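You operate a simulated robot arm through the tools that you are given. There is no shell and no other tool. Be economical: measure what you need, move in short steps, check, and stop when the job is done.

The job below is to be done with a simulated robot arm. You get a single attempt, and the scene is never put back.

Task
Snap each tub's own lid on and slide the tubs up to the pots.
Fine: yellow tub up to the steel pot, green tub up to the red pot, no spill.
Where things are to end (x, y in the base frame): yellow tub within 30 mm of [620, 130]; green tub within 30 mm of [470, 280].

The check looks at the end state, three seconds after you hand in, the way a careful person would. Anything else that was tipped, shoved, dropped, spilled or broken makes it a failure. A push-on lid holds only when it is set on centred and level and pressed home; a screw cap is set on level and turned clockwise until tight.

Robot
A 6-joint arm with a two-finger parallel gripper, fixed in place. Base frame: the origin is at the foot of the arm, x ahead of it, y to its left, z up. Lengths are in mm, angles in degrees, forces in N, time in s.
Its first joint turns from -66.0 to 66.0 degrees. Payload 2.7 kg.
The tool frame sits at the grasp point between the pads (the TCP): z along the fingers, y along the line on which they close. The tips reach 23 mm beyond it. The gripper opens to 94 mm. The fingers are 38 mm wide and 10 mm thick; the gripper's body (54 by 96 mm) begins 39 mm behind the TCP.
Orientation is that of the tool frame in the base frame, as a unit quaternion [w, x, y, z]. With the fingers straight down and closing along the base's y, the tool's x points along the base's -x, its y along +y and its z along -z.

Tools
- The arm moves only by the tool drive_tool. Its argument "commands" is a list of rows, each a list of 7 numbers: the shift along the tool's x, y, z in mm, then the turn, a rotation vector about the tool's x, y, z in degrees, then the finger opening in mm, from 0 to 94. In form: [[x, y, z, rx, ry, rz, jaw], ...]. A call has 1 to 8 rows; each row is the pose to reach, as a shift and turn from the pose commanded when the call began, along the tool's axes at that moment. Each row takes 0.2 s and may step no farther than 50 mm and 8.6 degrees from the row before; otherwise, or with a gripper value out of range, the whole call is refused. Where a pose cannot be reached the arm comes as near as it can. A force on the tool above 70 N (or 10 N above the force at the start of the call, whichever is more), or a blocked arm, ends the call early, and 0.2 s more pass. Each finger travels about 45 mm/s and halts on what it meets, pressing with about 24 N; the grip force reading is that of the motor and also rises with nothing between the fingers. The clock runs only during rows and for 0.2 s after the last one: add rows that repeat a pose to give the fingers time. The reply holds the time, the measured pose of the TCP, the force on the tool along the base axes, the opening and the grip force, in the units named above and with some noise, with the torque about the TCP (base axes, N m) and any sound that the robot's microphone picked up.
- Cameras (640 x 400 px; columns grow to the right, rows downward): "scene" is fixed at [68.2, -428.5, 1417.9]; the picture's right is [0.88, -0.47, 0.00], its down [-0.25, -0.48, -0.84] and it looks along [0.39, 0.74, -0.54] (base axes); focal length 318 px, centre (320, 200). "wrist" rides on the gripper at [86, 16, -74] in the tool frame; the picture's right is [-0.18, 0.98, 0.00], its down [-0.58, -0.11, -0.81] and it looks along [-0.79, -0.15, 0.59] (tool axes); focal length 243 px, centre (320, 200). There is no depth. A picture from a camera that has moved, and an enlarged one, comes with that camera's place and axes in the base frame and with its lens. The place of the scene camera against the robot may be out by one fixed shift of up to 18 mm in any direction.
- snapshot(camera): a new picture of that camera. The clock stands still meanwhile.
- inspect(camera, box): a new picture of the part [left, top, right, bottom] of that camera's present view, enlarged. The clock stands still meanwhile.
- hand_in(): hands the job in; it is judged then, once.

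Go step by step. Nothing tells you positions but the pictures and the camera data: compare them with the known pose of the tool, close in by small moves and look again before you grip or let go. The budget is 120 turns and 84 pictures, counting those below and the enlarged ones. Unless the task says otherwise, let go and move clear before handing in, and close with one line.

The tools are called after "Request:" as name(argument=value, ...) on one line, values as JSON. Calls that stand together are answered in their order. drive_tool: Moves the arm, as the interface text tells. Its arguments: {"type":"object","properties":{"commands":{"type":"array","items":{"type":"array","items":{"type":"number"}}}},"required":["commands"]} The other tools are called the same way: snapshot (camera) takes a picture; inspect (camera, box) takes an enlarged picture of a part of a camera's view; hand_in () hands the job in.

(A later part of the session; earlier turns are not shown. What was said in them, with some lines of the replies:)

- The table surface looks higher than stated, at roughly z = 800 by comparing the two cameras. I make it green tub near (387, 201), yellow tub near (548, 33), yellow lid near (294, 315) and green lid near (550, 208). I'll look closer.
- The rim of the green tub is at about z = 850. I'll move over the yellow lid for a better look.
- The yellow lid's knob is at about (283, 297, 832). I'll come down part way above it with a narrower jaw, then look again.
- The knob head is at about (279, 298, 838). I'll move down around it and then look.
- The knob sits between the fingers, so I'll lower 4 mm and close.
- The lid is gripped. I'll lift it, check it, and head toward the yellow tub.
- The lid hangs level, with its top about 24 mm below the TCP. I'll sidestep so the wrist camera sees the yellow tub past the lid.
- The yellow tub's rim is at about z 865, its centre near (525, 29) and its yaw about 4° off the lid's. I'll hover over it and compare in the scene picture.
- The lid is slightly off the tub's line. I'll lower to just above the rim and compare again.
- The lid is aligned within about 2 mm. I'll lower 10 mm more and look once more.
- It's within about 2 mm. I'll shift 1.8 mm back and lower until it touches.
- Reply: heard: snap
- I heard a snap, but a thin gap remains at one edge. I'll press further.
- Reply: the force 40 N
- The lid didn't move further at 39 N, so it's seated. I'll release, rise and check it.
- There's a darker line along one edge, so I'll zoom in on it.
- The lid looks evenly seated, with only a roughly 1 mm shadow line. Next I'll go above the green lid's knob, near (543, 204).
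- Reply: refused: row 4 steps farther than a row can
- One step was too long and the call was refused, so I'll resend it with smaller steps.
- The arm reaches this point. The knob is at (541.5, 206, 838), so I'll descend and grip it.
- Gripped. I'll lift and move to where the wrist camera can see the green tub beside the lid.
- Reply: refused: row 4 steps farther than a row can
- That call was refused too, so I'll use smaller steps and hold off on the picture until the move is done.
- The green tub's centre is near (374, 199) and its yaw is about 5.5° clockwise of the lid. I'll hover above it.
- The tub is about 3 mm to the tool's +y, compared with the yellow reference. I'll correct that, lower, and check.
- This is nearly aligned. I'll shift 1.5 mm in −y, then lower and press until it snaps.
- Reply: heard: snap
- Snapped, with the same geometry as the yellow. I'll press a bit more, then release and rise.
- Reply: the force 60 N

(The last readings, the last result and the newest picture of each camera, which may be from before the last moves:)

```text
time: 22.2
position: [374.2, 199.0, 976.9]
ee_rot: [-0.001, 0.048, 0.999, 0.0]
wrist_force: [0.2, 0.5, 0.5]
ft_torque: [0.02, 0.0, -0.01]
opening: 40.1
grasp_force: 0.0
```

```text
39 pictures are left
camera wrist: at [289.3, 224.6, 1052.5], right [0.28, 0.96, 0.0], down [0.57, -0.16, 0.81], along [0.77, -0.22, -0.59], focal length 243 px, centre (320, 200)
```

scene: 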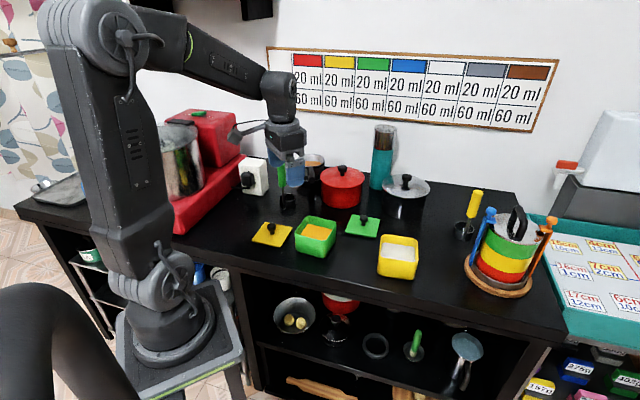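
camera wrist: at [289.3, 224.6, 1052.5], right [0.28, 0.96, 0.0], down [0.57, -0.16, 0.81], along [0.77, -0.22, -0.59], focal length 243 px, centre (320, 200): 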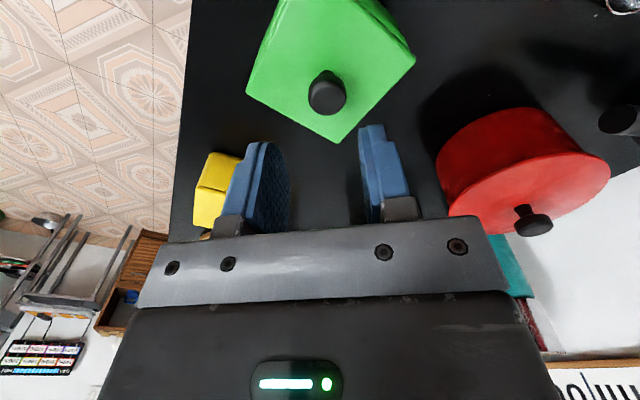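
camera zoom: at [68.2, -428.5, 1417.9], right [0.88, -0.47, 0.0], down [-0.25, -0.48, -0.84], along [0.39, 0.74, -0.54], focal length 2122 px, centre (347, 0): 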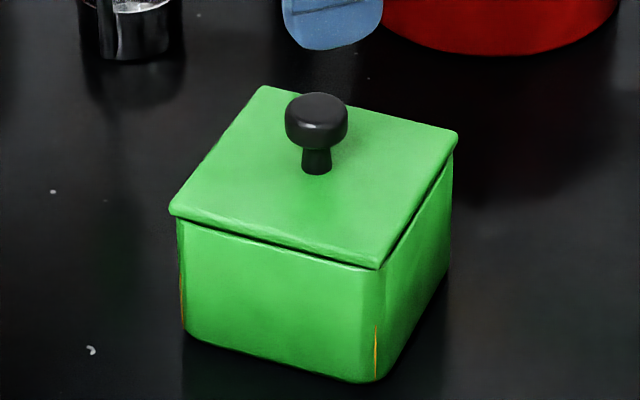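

Both lids are on. I'll push the green tub along 40°, square to its side, with two slightly spread fingers leaning tips-forward so they bear on the tub below the lid. First I'll back off and yaw.

Request:
drive_tool(commands=[[8, -8, 0, 0, 0, -6, 44], [17, -17, 0, 0, 0, -12, 44], [25, -25, 0, 0, 0, -18, 44], [34, -34, 0, 0, 0, -24, 44], [43, -43, 0, 0, 0, -30, 44], [52, -52, 0, 0, 0, -36, 44], [60, -60, 0, 0, 0, -41, 44], [68, -68, 0, 0, 0, -45.5, 44]])

Request:
drive_tool(commands=[[0, 0, 20, 0, -5, 0, 44], [0, 0, 50, 0, -10, 0, 44], [0, 0, 65, 0, -15, 0, 44], [0, 0, 65, 0, -15, 0, 44]])

Request:
snapshot(camera="wrist")

Request:
inspect(camera="scene", box=[240, 180, 380, 290])

```text
time: 24.0
position: [300.3, 139.1, 976.7]
ee_rot: [0.001, -0.343, 0.939, 0.001]
wrist_force: [0.0, 0.1, -0.3]
ft_torque: [0.0, -0.01, 0.04]
opening: 44.0
grasp_force: 0.0
```

```text
time: 25.0
position: [299.3, 138.7, 908.8]
ee_rot: [0.123, -0.339, 0.932, 0.044]
wrist_force: [0.0, 0.3, 0.6]
ft_torque: [0.01, 0.0, -0.03]
opening: 43.9
grasp_force: 0.1
```

```text
38 pictures are left
camera wrist: at [209.2, 86.3, 961.0], right [-0.5, 0.87, 0.05], down [0.34, 0.14, 0.93], along [0.8, 0.48, -0.37], focal length 243 px, centre (320, 200)
```

wrist: 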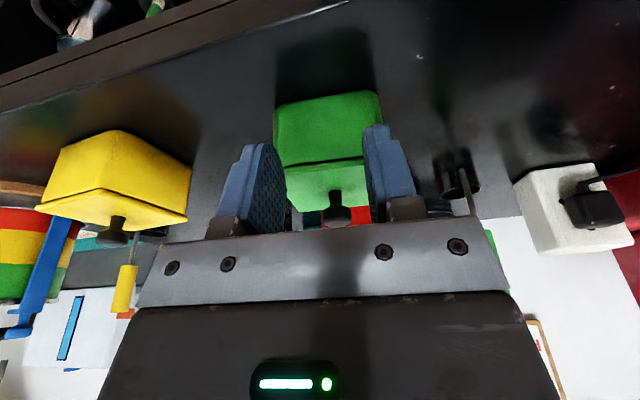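

```text
3.64 times, centred on (310, 235) of scene
camera zoom: at [68.2, -428.5, 1417.9], right [0.88, -0.47, 0.0], down [-0.25, -0.48, -0.84], along [0.39, 0.74, -0.54], focal length 1157 px, centre (356, 73)
```

zoom: 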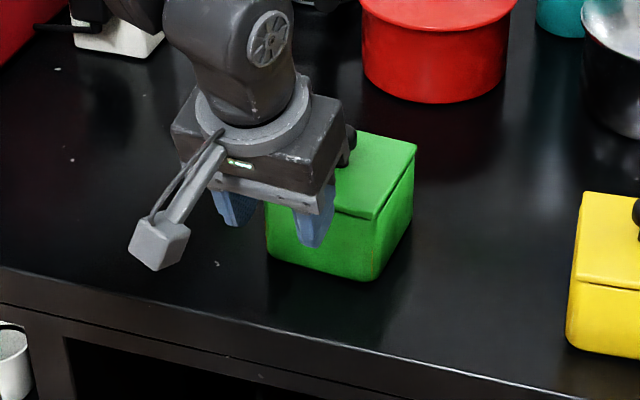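

The tub is square-on to the fingers. I'll lower to pushing height.

Request:
drive_tool(commands=[[8.3, 0, 31, 0, 0, 0, 44], [16.6, 0, 62, 0, 0, 0, 44], [16.6, 0, 62, 0, 0, 0, 44]])

Request:
inspect(camera="scene", box=[260, 190, 360, 270])

Request:
snapshot(camera="wrist")

```text
time: 25.8
position: [299.3, 139.2, 845.5]
ee_rot: [0.122, -0.339, 0.932, 0.044]
wrist_force: [0.1, 0.5, -0.1]
ft_torque: [-0.01, 0.0, 0.05]
opening: 44.2
grasp_force: 0.0
```

```text
5.00 times, centred on (310, 230) of scene
camera zoom: at [68.2, -428.5, 1417.9], right [0.88, -0.47, 0.0], down [-0.25, -0.48, -0.84], along [0.39, 0.74, -0.54], focal length 1592 px, centre (370, 50)
```

zoom: 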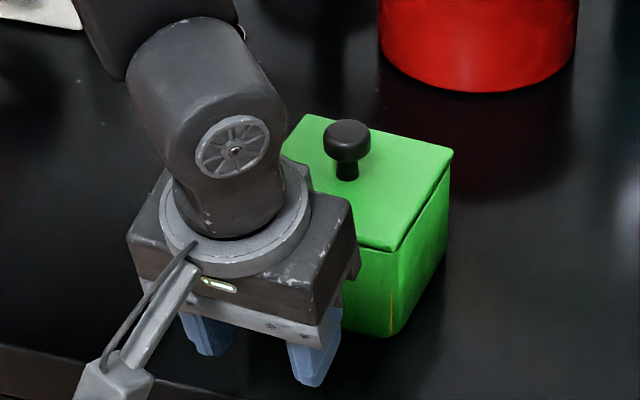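

```text
35 pictures are left
camera wrist: at [209.4, 86.6, 897.1], right [-0.5, 0.87, 0.05], down [0.34, 0.14, 0.93], along [0.8, 0.48, -0.37], focal length 243 px, centre (320, 200)
```

wrist: 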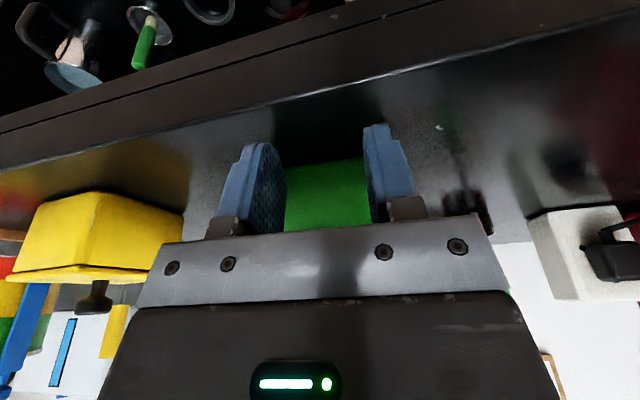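

I'll begin the push, with slow rows along the horizontal.

Request:
drive_tool(commands=[[-11.6, 0, 3.1, 0, 0, 0, 44], [-21.3, 0, 5.7, 0, 0, 0, 44], [-29, 0, 7.8, 0, 0, 0, 44], [-34.8, 0, 9.3, 0, 0, 0, 44], [-40.6, 0, 10.9, 0, 0, 0, 44], [-46.4, 0, 12.4, 0, 0, 0, 44], [-52.2, 0, 14, 0, 0, 0, 44], [-58, 0, 15.5, 0, 0, 0, 44]])

Request:
inspect(camera="scene", box=[270, 170, 370, 250])

```text
time: 27.6
position: [345.2, 177.7, 848.0]
ee_rot: [0.123, -0.338, 0.932, 0.044]
wrist_force: [-1.4, -0.4, 1.0]
ft_torque: [-0.02, 0.0, 0.0]
opening: 44.0
grasp_force: 0.0
```

```text
5.00 times, centred on (320, 210) of scene
camera zoom: at [68.1, -428.5, 1417.9], right [0.88, -0.47, 0.0], down [-0.25, -0.48, -0.84], along [0.39, 0.74, -0.54], focal length 1592 px, centre (320, 150)
```

zoom: 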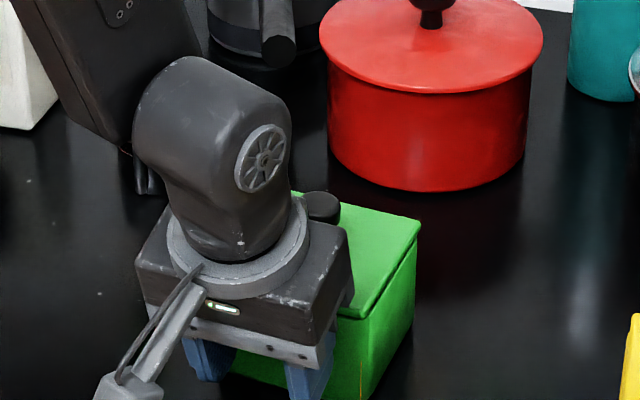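

The tub slides smoothly and has moved about 31 mm. I'll continue.

Request:
drive_tool(commands=[[-6, 0, 1.8, 0, 0, 0, 44], [-12, 0, 3.6, 0, 0, 0, 44], [-18, 0, 5.4, 0, 0, 0, 44], [-24, 0, 7, 0, 0, 0, 44], [-30, 0, 8.6, 0, 0, 0, 44], [-36, 0, 10.2, 0, 0, 0, 44], [-42, 0, 11.8, 0, 0, 0, 44], [-48, 0, 13.4, 0, 0, 0, 44]])

Request:
inspect(camera="scene", box=[270, 170, 370, 250])

Request:
snapshot(camera="wrist")

```text
time: 29.4
position: [384.4, 208.8, 846.9]
ee_rot: [0.122, -0.34, 0.932, 0.044]
wrist_force: [-2.5, -1.7, 0.6]
ft_torque: [-0.02, 0.03, -0.02]
opening: 44.2
grasp_force: 0.1
```

```text
5.00 times, centred on (320, 210) of scene
camera zoom: at [68.1, -428.5, 1417.9], right [0.88, -0.47, 0.0], down [-0.25, -0.48, -0.84], along [0.39, 0.74, -0.54], focal length 1592 px, centre (320, 150)
```

zoom: 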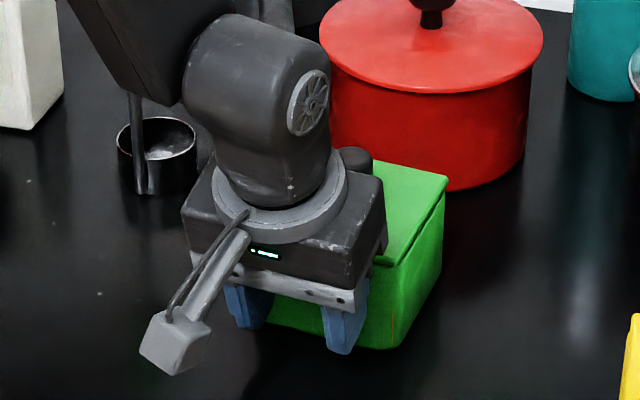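

```text
32 pictures are left
camera wrist: at [293.9, 156.7, 897.8], right [-0.5, 0.87, 0.05], down [0.34, 0.14, 0.93], along [0.8, 0.48, -0.37], focal length 243 px, centre (320, 200)
```

wrist: 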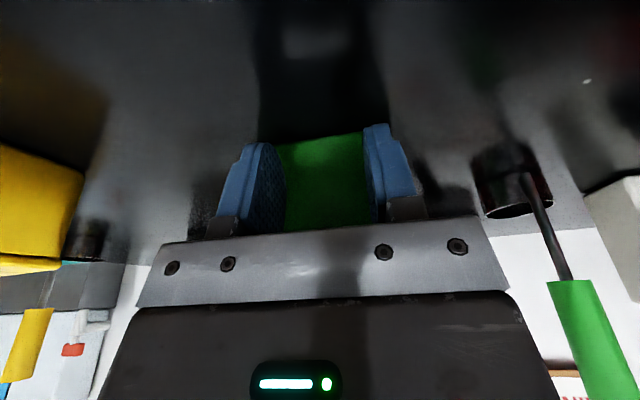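

The tub is at about (436, 252), and the red pot's body still leaves room. I'll push about 38 mm more.

Request:
drive_tool(commands=[[-6, 0, 1.7, 0, 0, 0, 44], [-12, 0, 3.3, 0, 0, 0, 44], [-18, 0, 5, 0, 0, 0, 44], [-24, 0, 6.6, 0, 0, 0, 44], [-30, 0, 8.2, 0, 0, 0, 44], [-36, 0, 9.8, 0, 0, 0, 44], [-37, 0, 10, 0, 0, 0, 44]])

Request:
inspect(camera="scene", box=[270, 160, 390, 250])

```text
time: 31.0
position: [413.3, 234.2, 847.4]
ee_rot: [0.124, -0.34, 0.931, 0.045]
wrist_force: [-0.9, -0.7, 1.3]
ft_torque: [-0.02, 0.0, 0.03]
opening: 43.8
grasp_force: 0.0
```

```text
4.44 times, centred on (330, 205) of scene
camera zoom: at [68.1, -428.5, 1417.9], right [0.88, -0.47, 0.0], down [-0.25, -0.48, -0.84], along [0.39, 0.74, -0.54], focal length 1415 px, centre (276, 178)
```

zoom: 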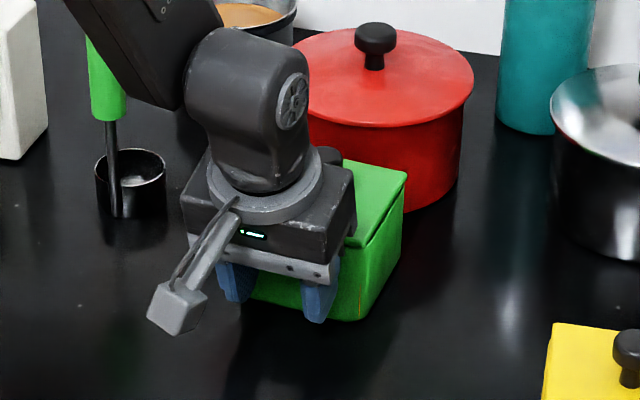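

I'll back off and rise, then verify the green tub's position.

Request:
drive_tool(commands=[[20, 0, -5.4, 0, 0, 0, 44], [50, 0, -13.4, 0, 0, 0, 44], [56, 0, -60, 0, 0, 0, 44], [45, 0, -100, 0, 4, 0, 44], [34, 0, -140, 0, 10, 0, 44], [34, 0, -140, 0, 15, 0, 44]])

Request:
snapshot(camera="wrist")

Request:
snapshot(camera="scene")

```text
time: 32.4
position: [360.5, 187.4, 973.9]
ee_rot: [-0.001, -0.342, 0.94, -0.001]
wrist_force: [0.2, 0.0, -0.3]
ft_torque: [-0.02, 0.01, 0.02]
opening: 43.9
grasp_force: 0.0
```

```text
30 pictures are left
camera wrist: at [283.7, 146.6, 1050.4], right [-0.49, 0.87, 0.0], down [0.52, 0.29, 0.81], along [0.7, 0.39, -0.59], focal length 243 px, centre (320, 200)
```

wrist: 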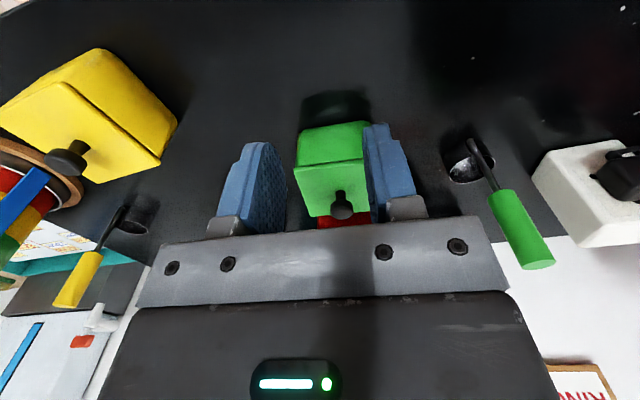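

```text
29 pictures are left
```

scene: 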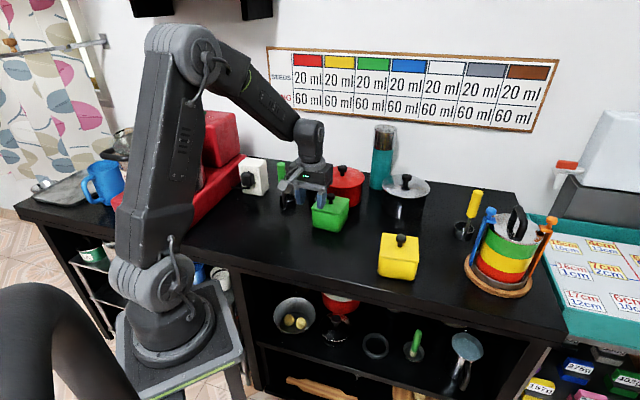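

The green tub sits at about (464, 275), within 8 mm of its target. Next is the yellow tub: I'll go behind it at about (461, −46) with the yaw at 49°, then tilt.

Request:
drive_tool(commands=[[12, -40, 0, 0, 0, -1.5, 44], [24, -81, 0, 0, 0, -3, 44], [36, -122, 0, 0, 0, -4.5, 44], [48, -163, 0, 0, 0, -6, 44], [60, -204, 0, 0, 0, -7.5, 44], [73, -243.4, 0, 0, 0, -9, 44], [73, -243.4, 0, 0, 0, -9, 44]])

Request:
drive_tool(commands=[[0, 0, 20, 0, -5, 0, 44], [0, 0, 50, 0, -10, 0, 44], [0, 0, 65, 0, -15, 0, 44], [0, 0, 65, 0, -15, 0, 44]])

Request:
snapshot(camera="wrist")

Request:
inspect(camera="scene", box=[320, 190, 460, 310])

```text
time: 34.0
position: [458.4, -44.2, 971.8]
ee_rot: [0.0, -0.415, 0.91, 0.0]
wrist_force: [0.3, 0.1, 0.4]
ft_torque: [0.0, -0.02, -0.04]
opening: 44.1
grasp_force: 0.0
```

```text
time: 35.0
position: [459.9, -43.9, 906.9]
ee_rot: [0.119, -0.411, 0.902, 0.054]
wrist_force: [0.1, -0.2, 0.7]
ft_torque: [0.01, 0.01, 0.01]
opening: 44.3
grasp_force: 0.0
```

```text
28 pictures are left
camera wrist: at [379.3, -109.9, 958.4], right [-0.62, 0.78, 0.05], down [0.31, 0.19, 0.93], along [0.72, 0.6, -0.37], focal length 243 px, centre (320, 200)
```

wrist: 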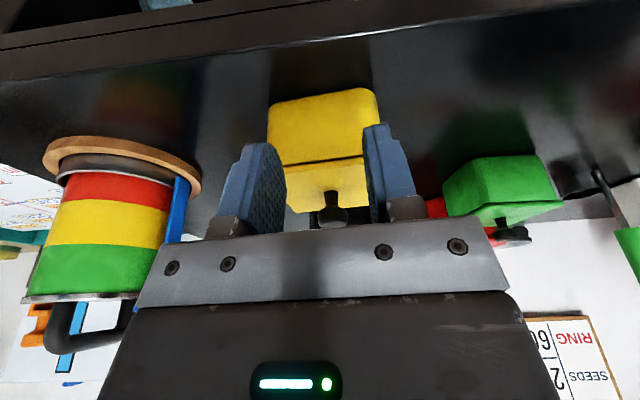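

```text
3.33 times, centred on (390, 250) of scene
camera zoom: at [68.2, -428.5, 1417.9], right [0.88, -0.47, 0.0], down [-0.25, -0.48, -0.84], along [0.39, 0.74, -0.54], focal length 1061 px, centre (87, 33)
```

zoom: 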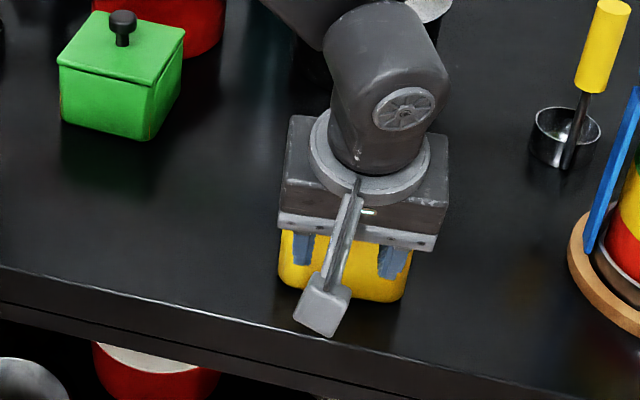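

It's square-on again, so I'll lower and push.

Request:
drive_tool(commands=[[8.3, 0, 31, 0, 0, 0, 44], [15.8, 0, 59, 0, 0, 0, 44], [15.8, 0, 59, 0, 0, 0, 44]])

Request:
drive_tool(commands=[[-11.6, 0, 3.1, 0, 0, 0, 44], [-21.3, 0, 5.7, 0, 0, 0, 44], [-29, 0, 7.8, 0, 0, 0, 44], [-34.8, 0, 9.4, 0, 0, 0, 44], [-40.6, 0, 11, 0, 0, 0, 44], [-46.4, 0, 12.6, 0, 0, 0, 44], [-52.2, 0, 14.2, 0, 0, 0, 44], [-58, 0, 15.8, 0, 0, 0, 44]])

Request:
inspect(camera="scene", box=[320, 170, 460, 290])

Request:
snapshot(camera="wrist")

```text
time: 35.8
position: [461.3, -43.0, 846.8]
ee_rot: [0.119, -0.412, 0.902, 0.054]
wrist_force: [-0.5, 0.3, -0.6]
ft_torque: [-0.03, -0.03, 0.01]
opening: 43.9
grasp_force: 0.0
```

```text
time: 37.6
position: [500.5, 0.7, 847.1]
ee_rot: [0.119, -0.41, 0.902, 0.054]
wrist_force: [-0.3, -0.9, -0.2]
ft_torque: [-0.03, 0.05, -0.01]
opening: 44.2
grasp_force: 0.1
```

```text
3.33 times, centred on (390, 230) of scene
camera zoom: at [68.2, -428.5, 1417.9], right [0.88, -0.47, 0.0], down [-0.25, -0.48, -0.84], along [0.39, 0.74, -0.54], focal length 1061 px, centre (87, 100)
```

zoom: 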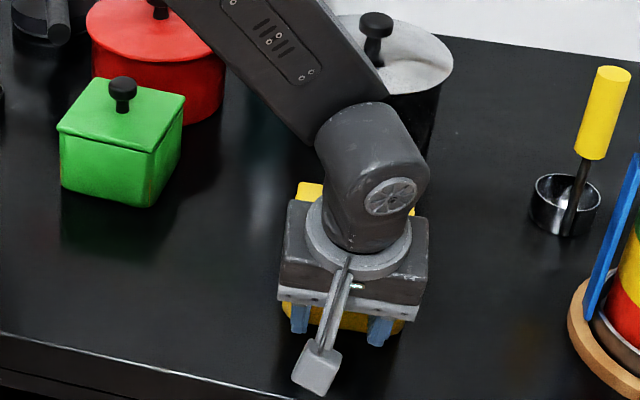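

```text
25 pictures are left
camera wrist: at [420.2, -64.3, 897.4], right [-0.62, 0.78, 0.05], down [0.31, 0.19, 0.93], along [0.71, 0.6, -0.37], focal length 243 px, centre (320, 200)
```

wrist: 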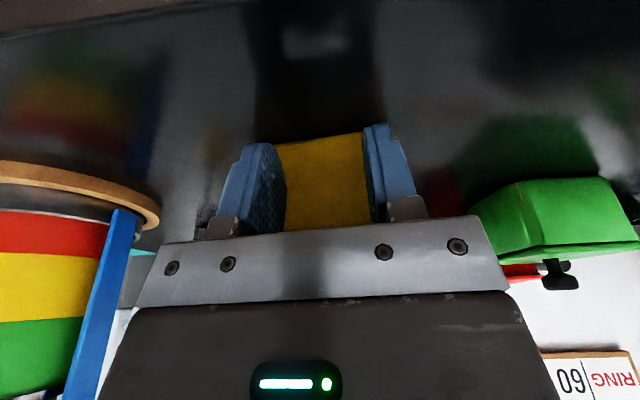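

The tub is moving, now at about (544, 51). I'll continue.

Request:
drive_tool(commands=[[-6, 0, 1.7, 0, 0, 0, 44], [-12, 0, 3.3, 0, 0, 0, 44], [-18, 0, 5, 0, 0, 0, 44], [-24, 0, 6.6, 0, 0, 0, 44], [-30, 0, 8.2, 0, 0, 0, 44], [-36, 0, 9.8, 0, 0, 0, 44], [-42, 0, 11.4, 0, 0, 0, 44], [-48, 0, 13, 0, 0, 0, 44]])

Request:
inspect(camera="scene", box=[320, 170, 460, 290])

Request:
snapshot(camera="wrist")

```text
time: 39.4
position: [532.2, 39.5, 847.1]
ee_rot: [0.118, -0.412, 0.902, 0.054]
wrist_force: [-1.5, -0.8, 0.8]
ft_torque: [-0.04, 0.0, -0.01]
opening: 43.9
grasp_force: 0.1
```

```text
3.33 times, centred on (390, 230) of scene
camera zoom: at [68.1, -428.5, 1417.9], right [0.88, -0.47, 0.0], down [-0.25, -0.48, -0.84], along [0.39, 0.74, -0.54], focal length 1061 px, centre (87, 100)
```

zoom: 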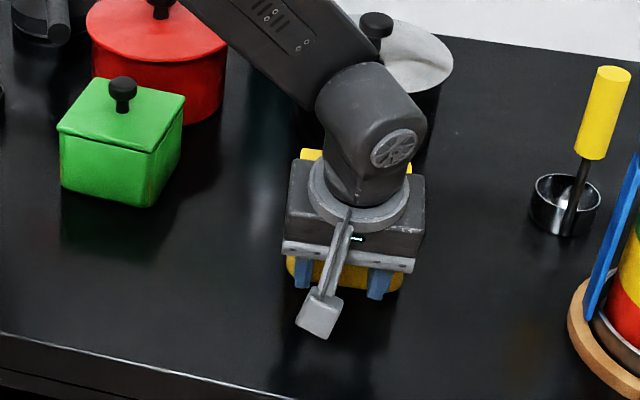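

```text
23 pictures are left
camera wrist: at [452.4, -26.4, 897.5], right [-0.63, 0.78, 0.05], down [0.31, 0.2, 0.93], along [0.71, 0.6, -0.37], focal length 243 px, centre (320, 200)
```

wrist: 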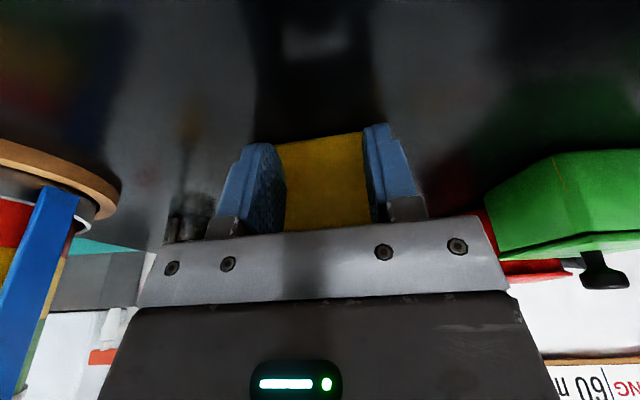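

The tub is at about (576, 90). One more push of about 50 mm.

Request:
drive_tool(commands=[[-6, 0, 1.7, 0, 0, 0, 44], [-12, 0, 3.3, 0, 0, 0, 44], [-18, 0, 5, 0, 0, 0, 44], [-24, 0, 6.6, 0, 0, 0, 44], [-30, 0, 8.2, 0, 0, 0, 44], [-36, 0, 9.8, 0, 0, 0, 44], [-42, 0, 11.4, 0, 0, 0, 44], [-48, 0, 13, 0, 0, 0, 44]])

Request:
inspect(camera="scene", box=[320, 150, 460, 270])

```text
time: 41.2
position: [564.7, 76.5, 845.8]
ee_rot: [0.119, -0.411, 0.902, 0.054]
wrist_force: [-1.3, -1.0, 0.5]
ft_torque: [-0.02, -0.03, 0.0]
opening: 44.2
grasp_force: 0.1
```

```text
3.33 times, centred on (390, 210) of scene
camera zoom: at [68.1, -428.5, 1417.9], right [0.88, -0.47, 0.0], down [-0.25, -0.48, -0.84], along [0.39, 0.74, -0.54], focal length 1061 px, centre (87, 167)
```

zoom: 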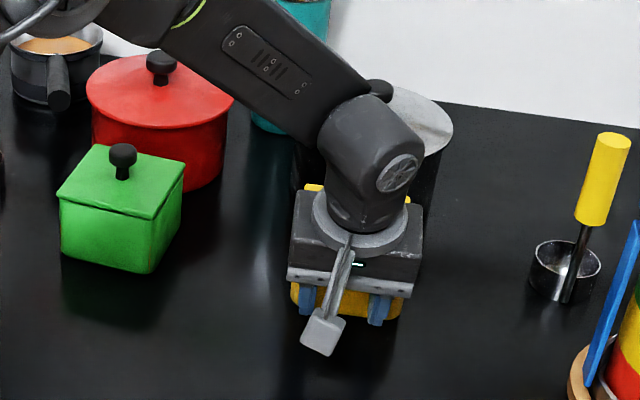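

The tub should now be at about (608, 127). I'll back off, rise and verify.

Request:
drive_tool(commands=[[20, 0, -5.4, 0, 0, 0, 44], [50, 0, -13.4, 0, 0, 0, 44], [70, 0, -58, 0, 0, 0, 44], [75, 0, -100, 0, 4, 0, 44], [65, 0, -140, 0, 10, 0, 44], [65, 0, -140, 0, 15, 0, 44]])

Request:
snapshot(camera="wrist")

Request:
inspect(camera="scene", box=[310, 150, 450, 270])

```text
time: 42.6
position: [499.0, 3.7, 965.3]
ee_rot: [-0.001, -0.415, 0.91, 0.0]
wrist_force: [-0.6, -0.4, -0.1]
ft_torque: [-0.02, 0.0, 0.02]
opening: 44.0
grasp_force: 0.1
```

```text
21 pictures are left
camera wrist: at [430.5, -50.6, 1041.1], right [-0.62, 0.78, 0.0], down [0.46, 0.37, 0.81], along [0.63, 0.5, -0.59], focal length 243 px, centre (320, 200)
```

wrist: 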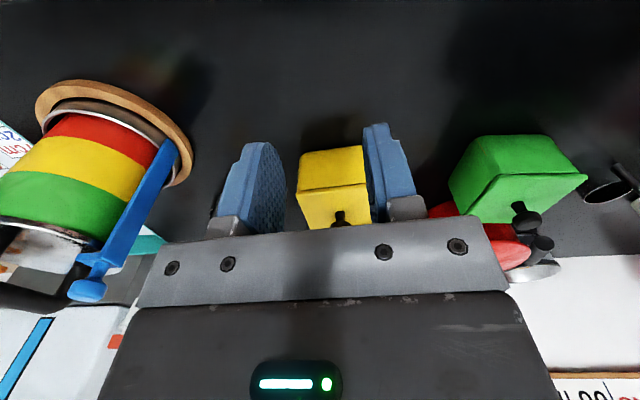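

```text
3.33 times, centred on (380, 210) of scene
camera zoom: at [68.2, -428.5, 1417.9], right [0.88, -0.47, 0.0], down [-0.25, -0.48, -0.84], along [0.39, 0.74, -0.54], focal length 1061 px, centre (120, 167)
```

zoom: 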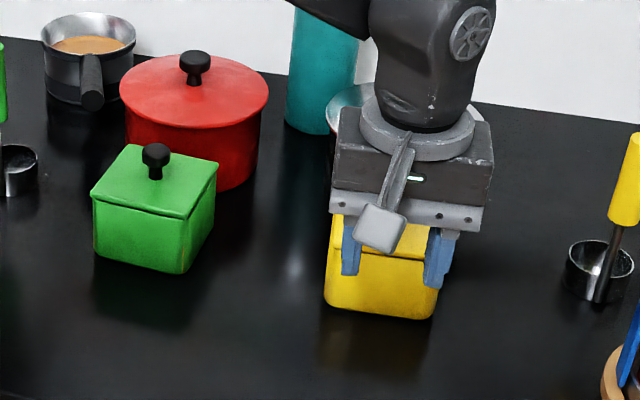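

I'll move the arm clear and take a clean look.

Request:
drive_tool(commands=[[0, 0, -45, 0, 0, 0, 44], [20, 24, -75, 0, 0, 0, 44], [45, 52, -90, 0, 0, 0, 44], [70, 80, -100, 0, 0, 0, 44], [95, 110, -110, 0, 0, 0, 44], [120, 138, -120, 0, 0, 0, 44]])

Request:
inspect(camera="scene", box=[310, 160, 450, 260])

Request:
snapshot(camera="wrist")

Request:
snapshot(camera="scene")

```text
time: 44.0
position: [315.9, -0.1, 1085.4]
ee_rot: [0.0, -0.414, 0.91, 0.0]
wrist_force: [-0.2, -0.2, 0.0]
ft_torque: [0.01, 0.02, 0.02]
opening: 44.0
grasp_force: 0.0
```

```text
4.00 times, centred on (380, 210) of scene
camera zoom: at [68.2, -428.5, 1417.9], right [0.88, -0.47, 0.0], down [-0.25, -0.48, -0.84], along [0.39, 0.74, -0.54], focal length 1273 px, centre (80, 160)
```

zoom: 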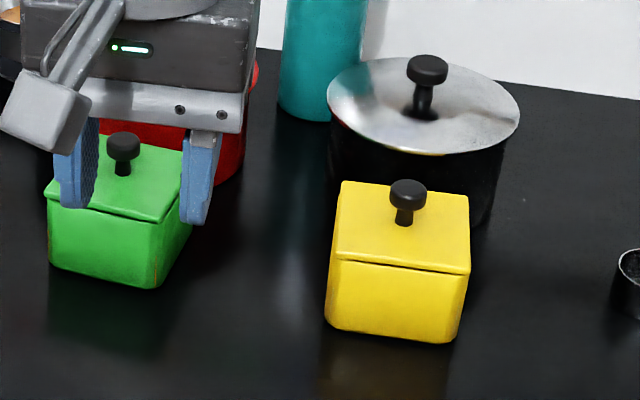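

```text
18 pictures are left
camera wrist: at [246.9, -52.8, 1160.7], right [-0.62, 0.78, 0.0], down [0.46, 0.37, 0.81], along [0.63, 0.5, -0.59], focal length 243 px, centre (320, 200)
```

wrist: 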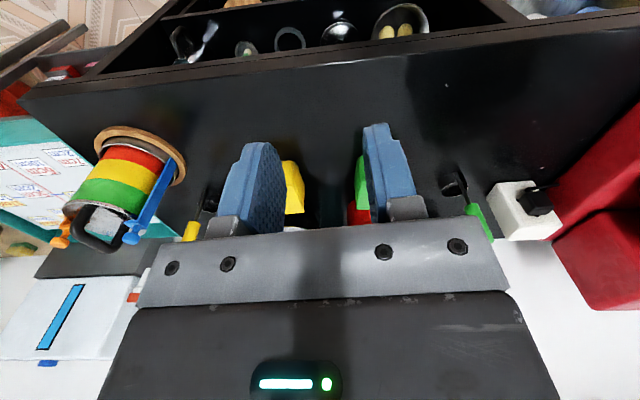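

```text
17 pictures are left
```

scene: 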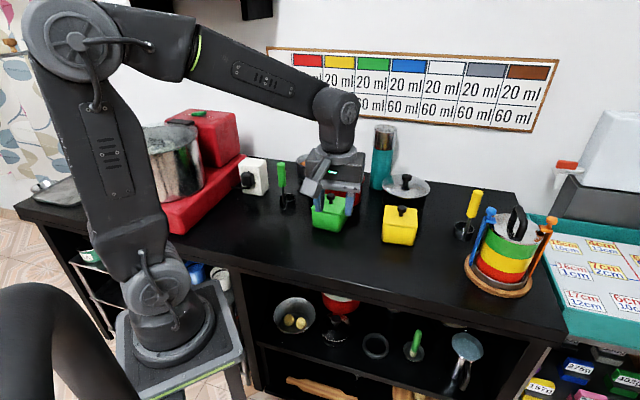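

Both lids are on, both tubs stand at their targets, and the pots and everything else look undisturbed. The arm is clear, so I'm handing in.

Request:
hand_in()

```text
The job is handed in.
```

I snapped each tub's own lid on and slid the green tub to about (464, 275) by the red pot and the yellow tub to about (608, 125) by the steel pot, with no spill or shoved pots seen in the final pictures.
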